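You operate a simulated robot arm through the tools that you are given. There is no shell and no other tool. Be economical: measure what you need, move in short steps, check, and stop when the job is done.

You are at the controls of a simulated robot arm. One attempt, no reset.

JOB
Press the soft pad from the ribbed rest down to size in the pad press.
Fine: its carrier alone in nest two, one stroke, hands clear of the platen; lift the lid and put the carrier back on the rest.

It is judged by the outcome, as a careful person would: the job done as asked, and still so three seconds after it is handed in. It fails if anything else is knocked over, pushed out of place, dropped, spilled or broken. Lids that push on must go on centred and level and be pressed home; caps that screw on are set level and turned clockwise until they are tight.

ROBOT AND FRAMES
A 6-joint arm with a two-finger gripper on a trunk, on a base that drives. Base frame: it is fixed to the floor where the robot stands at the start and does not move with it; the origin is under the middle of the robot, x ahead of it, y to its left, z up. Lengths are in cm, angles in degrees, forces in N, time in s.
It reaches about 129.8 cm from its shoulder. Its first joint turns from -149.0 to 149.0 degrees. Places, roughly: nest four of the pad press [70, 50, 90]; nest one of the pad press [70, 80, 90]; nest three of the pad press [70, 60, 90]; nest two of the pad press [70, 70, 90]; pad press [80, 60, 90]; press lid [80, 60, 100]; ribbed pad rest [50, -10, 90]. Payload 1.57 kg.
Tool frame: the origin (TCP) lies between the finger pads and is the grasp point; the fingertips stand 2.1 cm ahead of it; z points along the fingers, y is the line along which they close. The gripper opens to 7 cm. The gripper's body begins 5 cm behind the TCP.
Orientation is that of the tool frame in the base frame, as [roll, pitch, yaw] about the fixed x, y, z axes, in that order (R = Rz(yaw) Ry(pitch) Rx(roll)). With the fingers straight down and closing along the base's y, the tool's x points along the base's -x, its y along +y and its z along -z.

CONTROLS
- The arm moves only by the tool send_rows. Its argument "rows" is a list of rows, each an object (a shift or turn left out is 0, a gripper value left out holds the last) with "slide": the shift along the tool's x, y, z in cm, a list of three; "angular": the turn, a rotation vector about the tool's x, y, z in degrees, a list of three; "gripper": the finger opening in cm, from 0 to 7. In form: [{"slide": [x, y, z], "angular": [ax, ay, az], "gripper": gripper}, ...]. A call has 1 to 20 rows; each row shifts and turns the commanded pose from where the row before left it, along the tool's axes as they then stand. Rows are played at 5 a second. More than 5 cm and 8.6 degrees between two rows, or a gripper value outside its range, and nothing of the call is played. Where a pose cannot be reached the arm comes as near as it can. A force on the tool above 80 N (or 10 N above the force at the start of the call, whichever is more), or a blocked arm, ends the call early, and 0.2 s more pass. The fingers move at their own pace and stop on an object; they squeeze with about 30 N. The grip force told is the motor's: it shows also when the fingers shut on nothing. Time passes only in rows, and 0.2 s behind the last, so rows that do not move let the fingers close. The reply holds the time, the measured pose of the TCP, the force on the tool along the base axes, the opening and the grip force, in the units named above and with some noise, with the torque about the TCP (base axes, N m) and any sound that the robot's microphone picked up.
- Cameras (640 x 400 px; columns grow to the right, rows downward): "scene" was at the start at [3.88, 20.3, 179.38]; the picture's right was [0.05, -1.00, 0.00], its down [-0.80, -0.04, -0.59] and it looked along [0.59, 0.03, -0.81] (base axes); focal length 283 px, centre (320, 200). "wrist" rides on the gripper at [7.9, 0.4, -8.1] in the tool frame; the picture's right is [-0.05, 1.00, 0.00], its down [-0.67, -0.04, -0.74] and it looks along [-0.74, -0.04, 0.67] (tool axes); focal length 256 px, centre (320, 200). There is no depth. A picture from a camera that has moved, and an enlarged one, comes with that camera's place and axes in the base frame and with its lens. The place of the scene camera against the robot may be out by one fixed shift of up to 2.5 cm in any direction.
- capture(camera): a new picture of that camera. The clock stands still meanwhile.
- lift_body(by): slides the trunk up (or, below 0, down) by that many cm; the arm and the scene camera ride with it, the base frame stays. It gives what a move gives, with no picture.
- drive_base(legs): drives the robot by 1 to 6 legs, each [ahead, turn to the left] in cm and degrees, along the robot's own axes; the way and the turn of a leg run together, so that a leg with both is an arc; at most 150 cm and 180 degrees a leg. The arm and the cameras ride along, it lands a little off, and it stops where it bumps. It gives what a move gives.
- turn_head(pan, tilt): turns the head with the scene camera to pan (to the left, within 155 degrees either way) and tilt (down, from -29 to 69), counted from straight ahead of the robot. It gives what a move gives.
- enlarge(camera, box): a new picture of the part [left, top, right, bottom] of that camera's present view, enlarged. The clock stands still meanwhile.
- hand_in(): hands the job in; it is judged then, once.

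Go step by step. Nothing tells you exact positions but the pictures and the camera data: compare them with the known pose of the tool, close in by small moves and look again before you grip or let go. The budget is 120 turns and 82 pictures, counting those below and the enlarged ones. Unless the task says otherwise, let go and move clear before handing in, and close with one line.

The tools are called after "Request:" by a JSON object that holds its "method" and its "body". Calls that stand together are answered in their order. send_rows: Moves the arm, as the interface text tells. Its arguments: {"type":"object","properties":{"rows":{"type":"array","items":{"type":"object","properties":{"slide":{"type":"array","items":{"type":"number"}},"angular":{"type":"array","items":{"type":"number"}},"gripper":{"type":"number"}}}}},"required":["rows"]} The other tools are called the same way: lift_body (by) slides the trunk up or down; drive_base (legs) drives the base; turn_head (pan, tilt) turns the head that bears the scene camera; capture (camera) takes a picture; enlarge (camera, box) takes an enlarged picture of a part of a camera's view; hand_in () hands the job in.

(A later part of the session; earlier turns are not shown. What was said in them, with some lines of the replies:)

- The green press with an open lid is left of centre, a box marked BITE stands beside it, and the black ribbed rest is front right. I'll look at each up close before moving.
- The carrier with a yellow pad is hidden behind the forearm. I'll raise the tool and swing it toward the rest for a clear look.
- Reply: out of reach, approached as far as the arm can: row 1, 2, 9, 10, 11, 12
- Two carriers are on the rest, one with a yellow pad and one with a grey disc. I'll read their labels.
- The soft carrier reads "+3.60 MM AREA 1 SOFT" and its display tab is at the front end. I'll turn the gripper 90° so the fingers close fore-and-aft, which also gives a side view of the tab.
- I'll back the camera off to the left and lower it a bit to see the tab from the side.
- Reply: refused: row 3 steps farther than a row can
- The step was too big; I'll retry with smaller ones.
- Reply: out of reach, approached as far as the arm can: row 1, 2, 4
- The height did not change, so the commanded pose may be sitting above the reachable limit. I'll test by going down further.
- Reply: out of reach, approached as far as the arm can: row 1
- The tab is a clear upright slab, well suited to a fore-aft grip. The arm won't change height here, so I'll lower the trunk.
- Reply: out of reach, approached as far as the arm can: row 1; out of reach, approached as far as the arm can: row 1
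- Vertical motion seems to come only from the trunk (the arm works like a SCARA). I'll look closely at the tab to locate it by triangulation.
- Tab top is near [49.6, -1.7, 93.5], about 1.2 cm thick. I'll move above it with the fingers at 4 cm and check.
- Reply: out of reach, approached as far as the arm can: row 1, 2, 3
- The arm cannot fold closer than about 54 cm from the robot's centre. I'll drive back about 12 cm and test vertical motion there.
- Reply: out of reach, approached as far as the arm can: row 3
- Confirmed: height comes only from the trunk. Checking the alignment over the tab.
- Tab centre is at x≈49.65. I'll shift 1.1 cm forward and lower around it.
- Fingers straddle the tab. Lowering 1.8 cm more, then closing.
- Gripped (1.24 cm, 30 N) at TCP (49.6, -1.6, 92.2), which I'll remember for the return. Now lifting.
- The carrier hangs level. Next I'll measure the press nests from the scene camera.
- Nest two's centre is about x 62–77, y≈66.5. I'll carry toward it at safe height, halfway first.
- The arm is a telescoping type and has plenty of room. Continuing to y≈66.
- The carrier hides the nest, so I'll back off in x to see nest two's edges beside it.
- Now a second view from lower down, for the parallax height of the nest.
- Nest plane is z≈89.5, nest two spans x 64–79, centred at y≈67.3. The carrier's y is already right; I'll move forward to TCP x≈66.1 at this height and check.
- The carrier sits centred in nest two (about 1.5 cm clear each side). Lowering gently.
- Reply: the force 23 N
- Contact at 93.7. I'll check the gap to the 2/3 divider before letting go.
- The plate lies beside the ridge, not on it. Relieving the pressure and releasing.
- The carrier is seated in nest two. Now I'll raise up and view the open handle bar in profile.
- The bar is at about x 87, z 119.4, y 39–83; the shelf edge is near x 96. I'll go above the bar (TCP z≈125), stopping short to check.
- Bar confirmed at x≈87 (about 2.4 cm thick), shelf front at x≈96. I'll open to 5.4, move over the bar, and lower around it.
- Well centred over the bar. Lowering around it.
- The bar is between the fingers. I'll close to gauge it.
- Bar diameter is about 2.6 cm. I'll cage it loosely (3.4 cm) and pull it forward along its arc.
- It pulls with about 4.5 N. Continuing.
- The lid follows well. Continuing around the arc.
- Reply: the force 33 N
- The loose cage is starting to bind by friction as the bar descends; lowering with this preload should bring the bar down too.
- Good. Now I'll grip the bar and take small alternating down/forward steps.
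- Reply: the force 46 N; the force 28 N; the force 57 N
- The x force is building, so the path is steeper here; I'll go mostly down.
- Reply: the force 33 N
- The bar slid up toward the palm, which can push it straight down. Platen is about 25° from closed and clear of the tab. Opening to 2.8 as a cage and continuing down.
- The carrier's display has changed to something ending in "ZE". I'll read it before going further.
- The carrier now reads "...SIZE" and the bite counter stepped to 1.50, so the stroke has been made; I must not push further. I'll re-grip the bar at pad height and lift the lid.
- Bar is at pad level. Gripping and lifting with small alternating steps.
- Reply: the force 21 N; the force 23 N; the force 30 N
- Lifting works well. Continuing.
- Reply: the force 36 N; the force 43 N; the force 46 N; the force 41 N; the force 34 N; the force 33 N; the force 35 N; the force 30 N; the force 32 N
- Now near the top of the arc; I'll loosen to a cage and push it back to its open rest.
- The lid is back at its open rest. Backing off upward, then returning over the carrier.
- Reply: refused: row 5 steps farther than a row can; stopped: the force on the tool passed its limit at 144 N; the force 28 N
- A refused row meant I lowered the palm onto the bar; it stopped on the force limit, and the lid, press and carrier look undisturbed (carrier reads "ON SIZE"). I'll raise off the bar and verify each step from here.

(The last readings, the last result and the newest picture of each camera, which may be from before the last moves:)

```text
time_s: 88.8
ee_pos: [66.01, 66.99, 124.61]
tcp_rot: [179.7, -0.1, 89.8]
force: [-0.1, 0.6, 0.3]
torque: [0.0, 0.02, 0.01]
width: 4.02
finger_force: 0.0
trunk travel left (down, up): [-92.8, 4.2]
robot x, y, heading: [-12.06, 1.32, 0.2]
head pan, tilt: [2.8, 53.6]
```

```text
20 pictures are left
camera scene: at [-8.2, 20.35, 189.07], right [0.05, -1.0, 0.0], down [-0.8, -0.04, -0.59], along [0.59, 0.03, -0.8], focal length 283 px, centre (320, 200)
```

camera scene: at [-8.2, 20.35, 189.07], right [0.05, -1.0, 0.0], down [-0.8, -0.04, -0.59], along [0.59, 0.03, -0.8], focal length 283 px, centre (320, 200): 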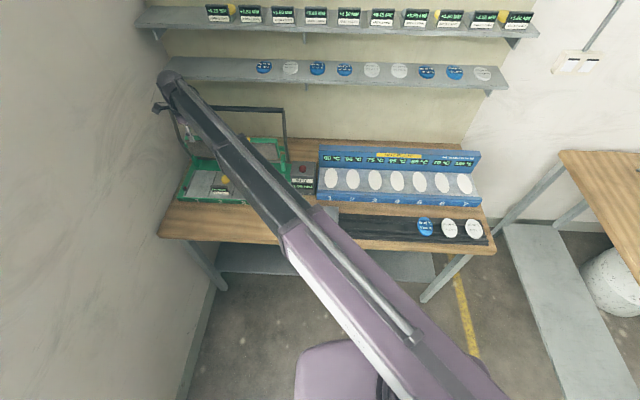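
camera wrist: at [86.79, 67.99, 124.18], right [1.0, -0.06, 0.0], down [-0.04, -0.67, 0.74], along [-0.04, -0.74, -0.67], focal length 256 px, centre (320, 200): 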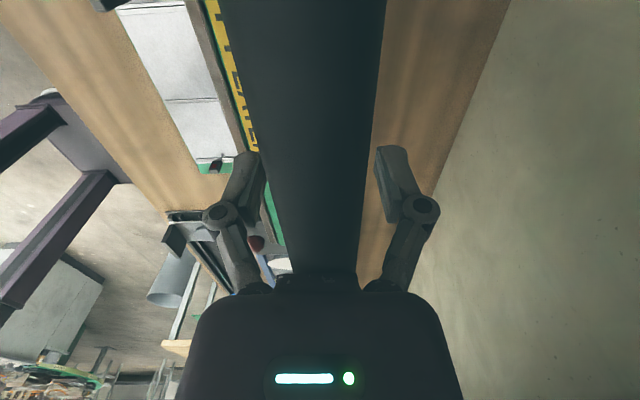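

Above the carrier at (66.0, 67.0). Lowering to 100 and checking.

Request:
{"method": "lift_body", "body": {"by": -25}}

Request:
{"method": "capture", "body": {"camera": "wrist"}}

```text
time_s: 91.4
ee_pos: [65.97, 66.93, 99.74]
tcp_rot: [179.8, -0.2, 89.7]
force: [0.9, -0.2, 0.0]
torque: [-0.01, -0.02, 0.01]
width: 3.97
finger_force: 0.1
trunk travel left (down, up): [-67.8, 29.2]
robot x, y, heading: [-12.41, 1.17, 0.2]
head pan, tilt: [2.8, 53.6]
```

```text
19 pictures are left
camera wrist: at [66.55, 74.8, 107.73], right [1.0, -0.06, 0.0], down [-0.04, -0.67, 0.74], along [-0.04, -0.74, -0.67], focal length 256 px, centre (320, 200)
```

wrist: 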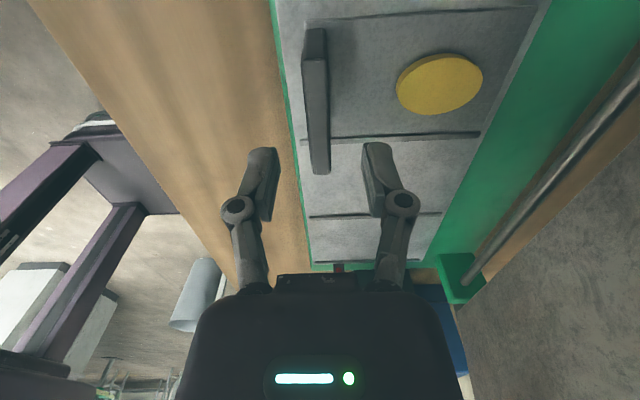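

Same view as at release, so the press and carrier have not moved. Lowering and gripping the tab.

Request:
{"method": "lift_body", "body": {"by": -6.2}}

Request:
{"method": "send_rows", "body": {"rows": [{"gripper": 2.5}, {"gripper": 1.2}, {"gripper": 0.2}, {"gripper": 0.2}, {"gripper": 0.2}]}}

```text
time_s: 92.4
ee_pos: [66.03, 66.92, 93.57]
tcp_rot: [179.8, -0.2, 89.8]
force: [0.5, 0.2, 0.6]
torque: [-0.01, -0.01, 0.01]
width: 3.99
finger_force: 0.1
trunk travel left (down, up): [-61.6, 35.4]
robot x, y, heading: [-12.14, 1.35, 0.1]
head pan, tilt: [2.8, 53.6]
```

```text
time_s: 93.6
ee_pos: [65.97, 66.92, 93.47]
tcp_rot: [179.8, -0.3, 89.8]
force: [0.2, -0.4, 0.4]
torque: [-0.03, -0.01, 0.0]
width: 1.23
finger_force: 29.9
trunk travel left (down, up): [-61.6, 35.4]
robot x, y, heading: [-11.89, 1.48, 0.1]
head pan, tilt: [2.8, 53.6]
```

Gripped. Lifting 5, retracting, then rising to travel height.

Request:
{"method": "lift_body", "body": {"by": 6}}

Request:
{"method": "send_rows", "body": {"rows": [{"slide": [0, -4, 0]}, {"slide": [0, -4, 0]}, {"slide": [0, -4, 0]}, {"slide": [0, 0, 0]}]}}

Request:
{"method": "lift_body", "body": {"by": 7.7}}

```text
time_s: 94.6
ee_pos: [66.05, 66.93, 99.42]
tcp_rot: [179.8, -0.2, 89.8]
force: [0.1, 0.8, -2.0]
torque: [0.02, 0.04, 0.02]
width: 1.25
finger_force: 29.8
trunk travel left (down, up): [-67.6, 29.4]
robot x, y, heading: [-12.2, 1.75, -0.1]
head pan, tilt: [2.8, 53.6]
```

```text
time_s: 95.6
ee_pos: [54.05, 67.07, 99.43]
tcp_rot: [179.7, -0.1, 89.7]
force: [0.0, 0.3, -1.0]
torque: [0.02, 0.03, -0.01]
width: 1.26
finger_force: 29.7
trunk travel left (down, up): [-67.6, 29.4]
robot x, y, heading: [-11.86, 1.57, 0.3]
head pan, tilt: [2.8, 53.6]
```

```text
time_s: 96.7
ee_pos: [54.05, 67.02, 107.1]
tcp_rot: [179.8, -0.2, 89.7]
force: [-0.6, 1.3, -2.1]
torque: [0.02, 0.07, 0.05]
width: 1.23
finger_force: 29.9
trunk travel left (down, up): [-75.3, 21.7]
robot x, y, heading: [-11.99, 1.71, 0.1]
head pan, tilt: [2.8, 53.6]
```

Request:
{"method": "send_rows", "body": {"rows": [{"slide": [-4.29, -0.27, 0]}, {"slide": [-4.29, -0.27, 0]}, {"slide": [-4.29, -0.27, 0]}, {"slide": [-4.29, -0.27, 0]}, {"slide": [-4.29, -0.27, 0]}, {"slide": [-4.29, -0.27, 0]}, {"slide": [-4.29, -0.27, 0]}, {"slide": [-4.29, -0.27, 0]}, {"slide": [-4.29, -0.27, 0]}, {"slide": [-4.29, -0.27, 0]}, {"slide": [-4.29, -0.27, 0]}, {"slide": [-4.29, -0.27, 0]}, {"slide": [-4.29, -0.27, 0]}, {"slide": [-4.29, -0.27, 0]}, {"slide": [-4.29, -0.27, 0]}, {"slide": [-4.29, -0.27, 0]}, {"slide": [0, 0, 0]}]}}

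Request:
{"method": "capture", "body": {"camera": "wrist"}}

```text
time_s: 100.3
ee_pos: [49.5, -1.71, 107.11]
tcp_rot: [179.8, -0.2, 89.8]
force: [-0.3, 0.7, -0.8]
torque: [0.01, 0.06, -0.02]
width: 1.24
finger_force: 29.6
trunk travel left (down, up): [-75.3, 21.7]
robot x, y, heading: [-11.81, 1.53, 0.0]
head pan, tilt: [2.8, 53.6]
```

```text
18 pictures are left
camera wrist: at [50.01, 6.11, 115.22], right [1.0, -0.06, 0.0], down [-0.04, -0.67, 0.74], along [-0.04, -0.74, -0.67], focal length 256 px, centre (320, 200)
```

wrist: 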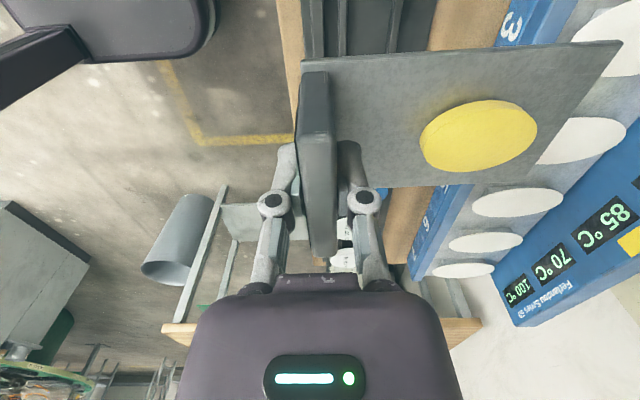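

Matches the pick-up position within 0.2 cm. Fine-adjusting and lowering.

Request:
{"method": "send_rows", "body": {"rows": [{"slide": [0.1, 0.2, 0]}, {"slide": [0, 0, 0]}]}}

Request:
{"method": "lift_body", "body": {"by": -12.5}}

Request:
{"method": "lift_body", "body": {"by": -1.8}}

Request:
{"method": "lift_body", "body": {"by": -0.5}}

```text
time_s: 100.9
ee_pos: [49.67, -1.61, 107.25]
tcp_rot: [179.8, 0.0, 89.8]
force: [-0.1, 0.6, -1.0]
torque: [0.04, 0.04, -0.02]
width: 1.25
finger_force: 30.2
trunk travel left (down, up): [-75.3, 21.7]
robot x, y, heading: [-11.97, 1.84, 0.2]
head pan, tilt: [2.8, 53.6]
```

```text
time_s: 102.5
ee_pos: [49.68, -1.54, 94.73]
tcp_rot: [179.7, -0.2, 89.9]
force: [0.0, 0.1, -1.1]
torque: [0.06, 0.03, 0.01]
width: 1.24
finger_force: 30.5
trunk travel left (down, up): [-62.8, 34.2]
robot x, y, heading: [-12.08, 1.29, -0.1]
head pan, tilt: [2.8, 53.6]
```

```text
time_s: 103.1
ee_pos: [49.78, -1.54, 92.81]
tcp_rot: [179.7, -0.2, 89.7]
force: [1.0, -0.4, -1.1]
torque: [0.0, 0.05, 0.0]
width: 1.21
finger_force: 29.5
trunk travel left (down, up): [-61.0, 36.0]
robot x, y, heading: [-12.05, 1.56, 0.2]
head pan, tilt: [2.8, 53.6]
```

```text
time_s: 103.7
ee_pos: [49.63, -1.68, 92.35]
tcp_rot: [179.8, -0.3, 89.8]
force: [0.5, -0.6, -2.0]
torque: [0.01, 0.04, 0.0]
width: 1.24
finger_force: 30.5
trunk travel left (down, up): [-60.5, 36.5]
robot x, y, heading: [-12.18, 1.73, 0.5]
head pan, tilt: [2.8, 53.6]
```

Request:
{"method": "lift_body", "body": {"by": -0.25}}

Request:
{"method": "capture", "body": {"camera": "wrist"}}

```text
time_s: 104.2
ee_pos: [49.74, -1.59, 92.21]
tcp_rot: [179.9, -0.2, 89.8]
force: [0.8, 0.5, -0.6]
torque: [-0.04, 0.03, 0.0]
width: 1.26
finger_force: 30.4
trunk travel left (down, up): [-60.2, 36.8]
robot x, y, heading: [-11.94, 1.72, 0.3]
head pan, tilt: [2.8, 53.6]
```

```text
17 pictures are left
camera wrist: at [50.21, 6.26, 100.17], right [1.0, -0.06, 0.0], down [-0.04, -0.67, 0.74], along [-0.04, -0.74, -0.67], focal length 256 px, centre (320, 200)
```

wrist: 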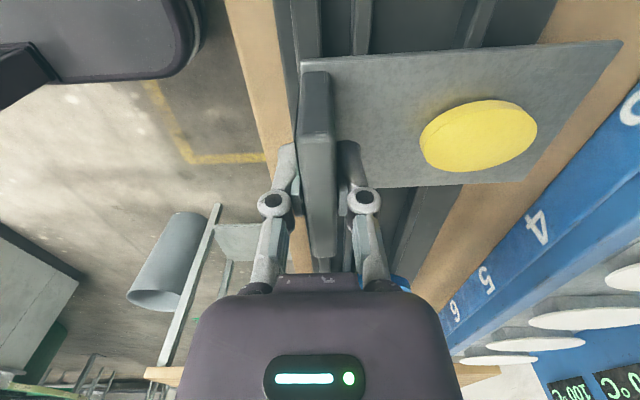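

Request:
{"method": "lift_body", "body": {"by": -0.25}}

```text
time_s: 104.7
ee_pos: [49.78, -1.56, 91.93]
tcp_rot: [179.7, -0.1, 89.8]
force: [3.0, 0.1, 19.1]
torque: [-0.02, -0.07, -0.02]
width: 1.24
finger_force: 30.3
trunk travel left (down, up): [-60.0, 37.0]
robot x, y, heading: [-12.23, 1.43, 0.1]
head pan, tilt: [2.8, 53.6]
```

Contact with the rest (19 N). Relieving slightly and opening.

Request:
{"method": "lift_body", "body": {"by": 0.1}}

Request:
{"method": "send_rows", "body": {"rows": [{"gripper": 2}, {"gripper": 3}, {"gripper": 4}, {"gripper": 4}]}}

Request:
{"method": "lift_body", "body": {"by": 15}}

Request:
{"method": "capture", "body": {"camera": "wrist"}}

```text
time_s: 105.2
ee_pos: [49.69, -1.64, 92.03]
tcp_rot: [179.8, -0.3, 89.8]
force: [1.2, -0.6, 4.7]
torque: [0.02, -0.03, 0.02]
width: 1.23
finger_force: 30.2
trunk travel left (down, up): [-60.1, 36.9]
robot x, y, heading: [-11.85, 1.69, 0.2]
head pan, tilt: [2.8, 53.6]
```

```text
time_s: 106.2
ee_pos: [49.63, -1.61, 91.95]
tcp_rot: [179.8, -0.2, 89.8]
force: [0.2, -0.2, 0.1]
torque: [0.02, 0.01, -0.01]
width: 3.98
finger_force: 0.2
trunk travel left (down, up): [-60.1, 36.9]
robot x, y, heading: [-11.77, 2.02, 0.3]
head pan, tilt: [2.8, 53.6]
```

```text
time_s: 108.0
ee_pos: [49.73, -1.55, 106.98]
tcp_rot: [179.7, -0.2, 89.7]
force: [0.0, 0.0, 0.3]
torque: [-0.01, 0.01, -0.02]
width: 4.0
finger_force: 0.0
trunk travel left (down, up): [-75.1, 21.9]
robot x, y, heading: [-12.0, 1.87, 0.1]
head pan, tilt: [2.8, 53.6]
```

```text
16 pictures are left
camera wrist: at [50.21, 6.27, 115.02], right [1.0, -0.06, 0.0], down [-0.04, -0.67, 0.74], along [-0.04, -0.74, -0.67], focal length 256 px, centre (320, 200)
```

wrist: 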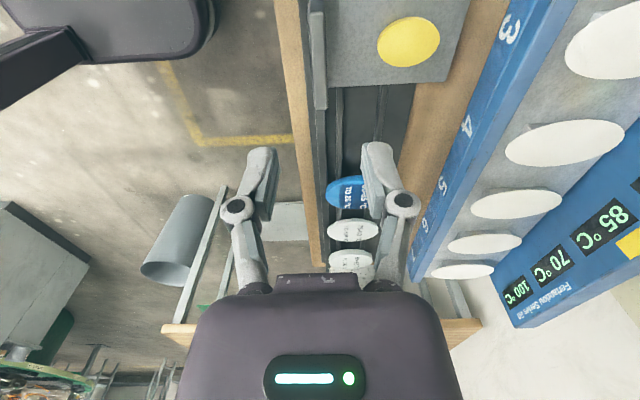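

Released and clear. I'll move aside to check the whole bench.

Request:
{"method": "send_rows", "body": {"rows": [{"slide": [4.5, 1, 0]}, {"slide": [4.5, 1, 0]}, {"slide": [4.5, 1, 0]}, {"slide": [4.5, 1, 0]}, {"slide": [4.5, 1, 0]}, {"slide": [4.5, 0, 0]}, {"slide": [4.5, 0, 0]}, {"slide": [4.5, 0, 0]}, {"slide": [0, 0, 0]}]}}

Request:
{"method": "capture", "body": {"camera": "scene"}}

Request:
{"method": "enlarge", "body": {"camera": "scene", "box": [130, 50, 330, 190]}}

Request:
{"method": "capture", "body": {"camera": "wrist"}}

```text
time_s: 110.0
ee_pos: [54.73, 34.51, 106.98]
tcp_rot: [179.8, -0.2, 89.8]
force: [0.2, 0.1, 0.8]
torque: [-0.01, 0.0, 0.01]
width: 4.01
finger_force: 0.2
trunk travel left (down, up): [-75.1, 21.9]
robot x, y, heading: [-11.97, 1.47, 0.2]
head pan, tilt: [2.8, 53.6]
```

```text
15 pictures are left
camera scene: at [-8.18, 20.26, 171.38], right [0.05, -1.0, 0.0], down [-0.8, -0.04, -0.59], along [0.59, 0.03, -0.8], focal length 283 px, centre (320, 200)
```

scene: 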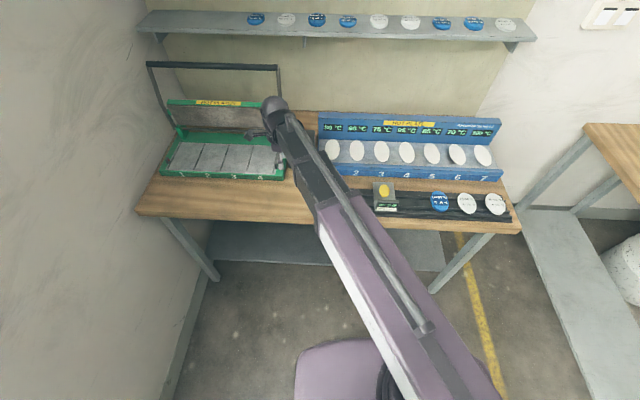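

```text
2.86 times, centred on (230, 120) of scene
camera zoom: at [-8.18, 20.26, 171.38], right [0.05, -1.0, 0.0], down [-0.8, -0.04, -0.59], along [0.59, 0.03, -0.8], focal length 809 px, centre (577, 429)
```

zoom: 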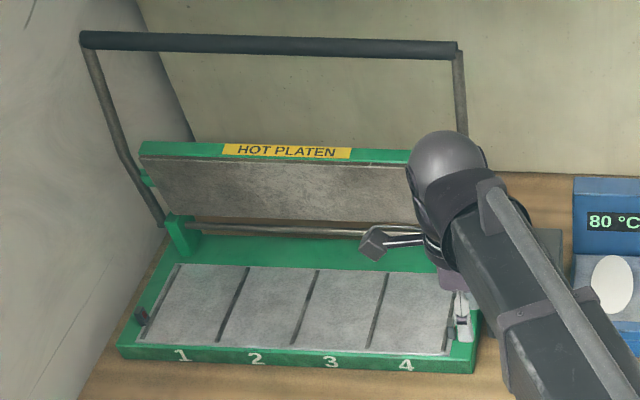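

```text
13 pictures are left
camera wrist: at [55.32, 42.33, 115.03], right [1.0, -0.06, 0.0], down [-0.04, -0.67, 0.74], along [-0.04, -0.74, -0.67], focal length 256 px, centre (320, 200)
```

wrist: 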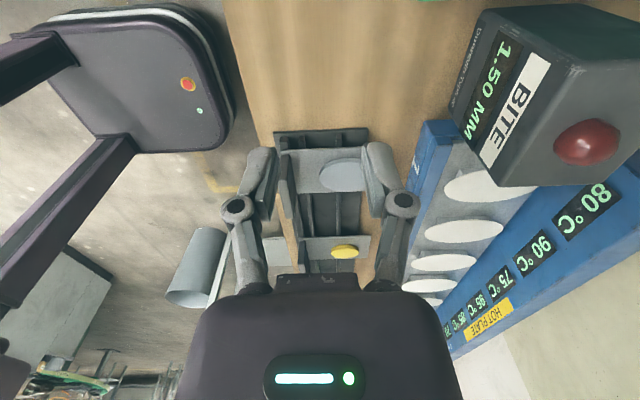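

Request:
{"method": "enlarge", "body": {"camera": "scene", "box": [340, 165, 440, 227]}}

```text
6.40 times, centred on (390, 196) of scene
camera zoom: at [-8.18, 20.26, 171.38], right [0.05, -1.0, 0.0], down [-0.8, -0.04, -0.59], along [0.59, 0.03, -0.8], focal length 1812 px, centre (-128, 226)
```

zoom: 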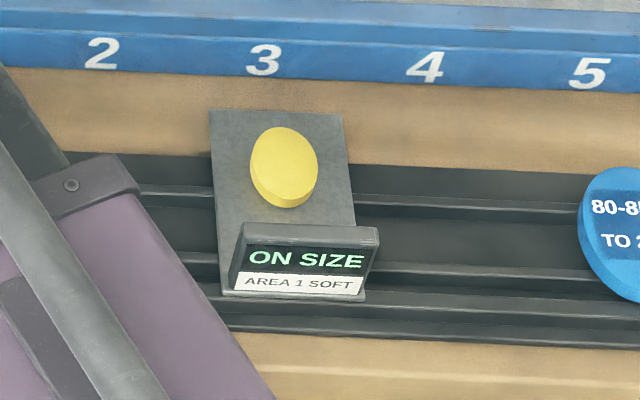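

The soft carrier reads "ON SIZE" and sits back on the rest. The lid is open, the nests are empty and the hand is clear, so I'm handing in.

Request:
{"method": "hand_in", "body": {}}

```text
The job is handed in.
```

The soft pad was pressed down to size in nest two with one stroke, its carrier now reads "ON SIZE" and is back on the ribbed rest, and the lid is up. I also lowered the gripper onto the open handle bar once by mistake (144 N before it stopped); nothing looked moved in the pictures afterwards.
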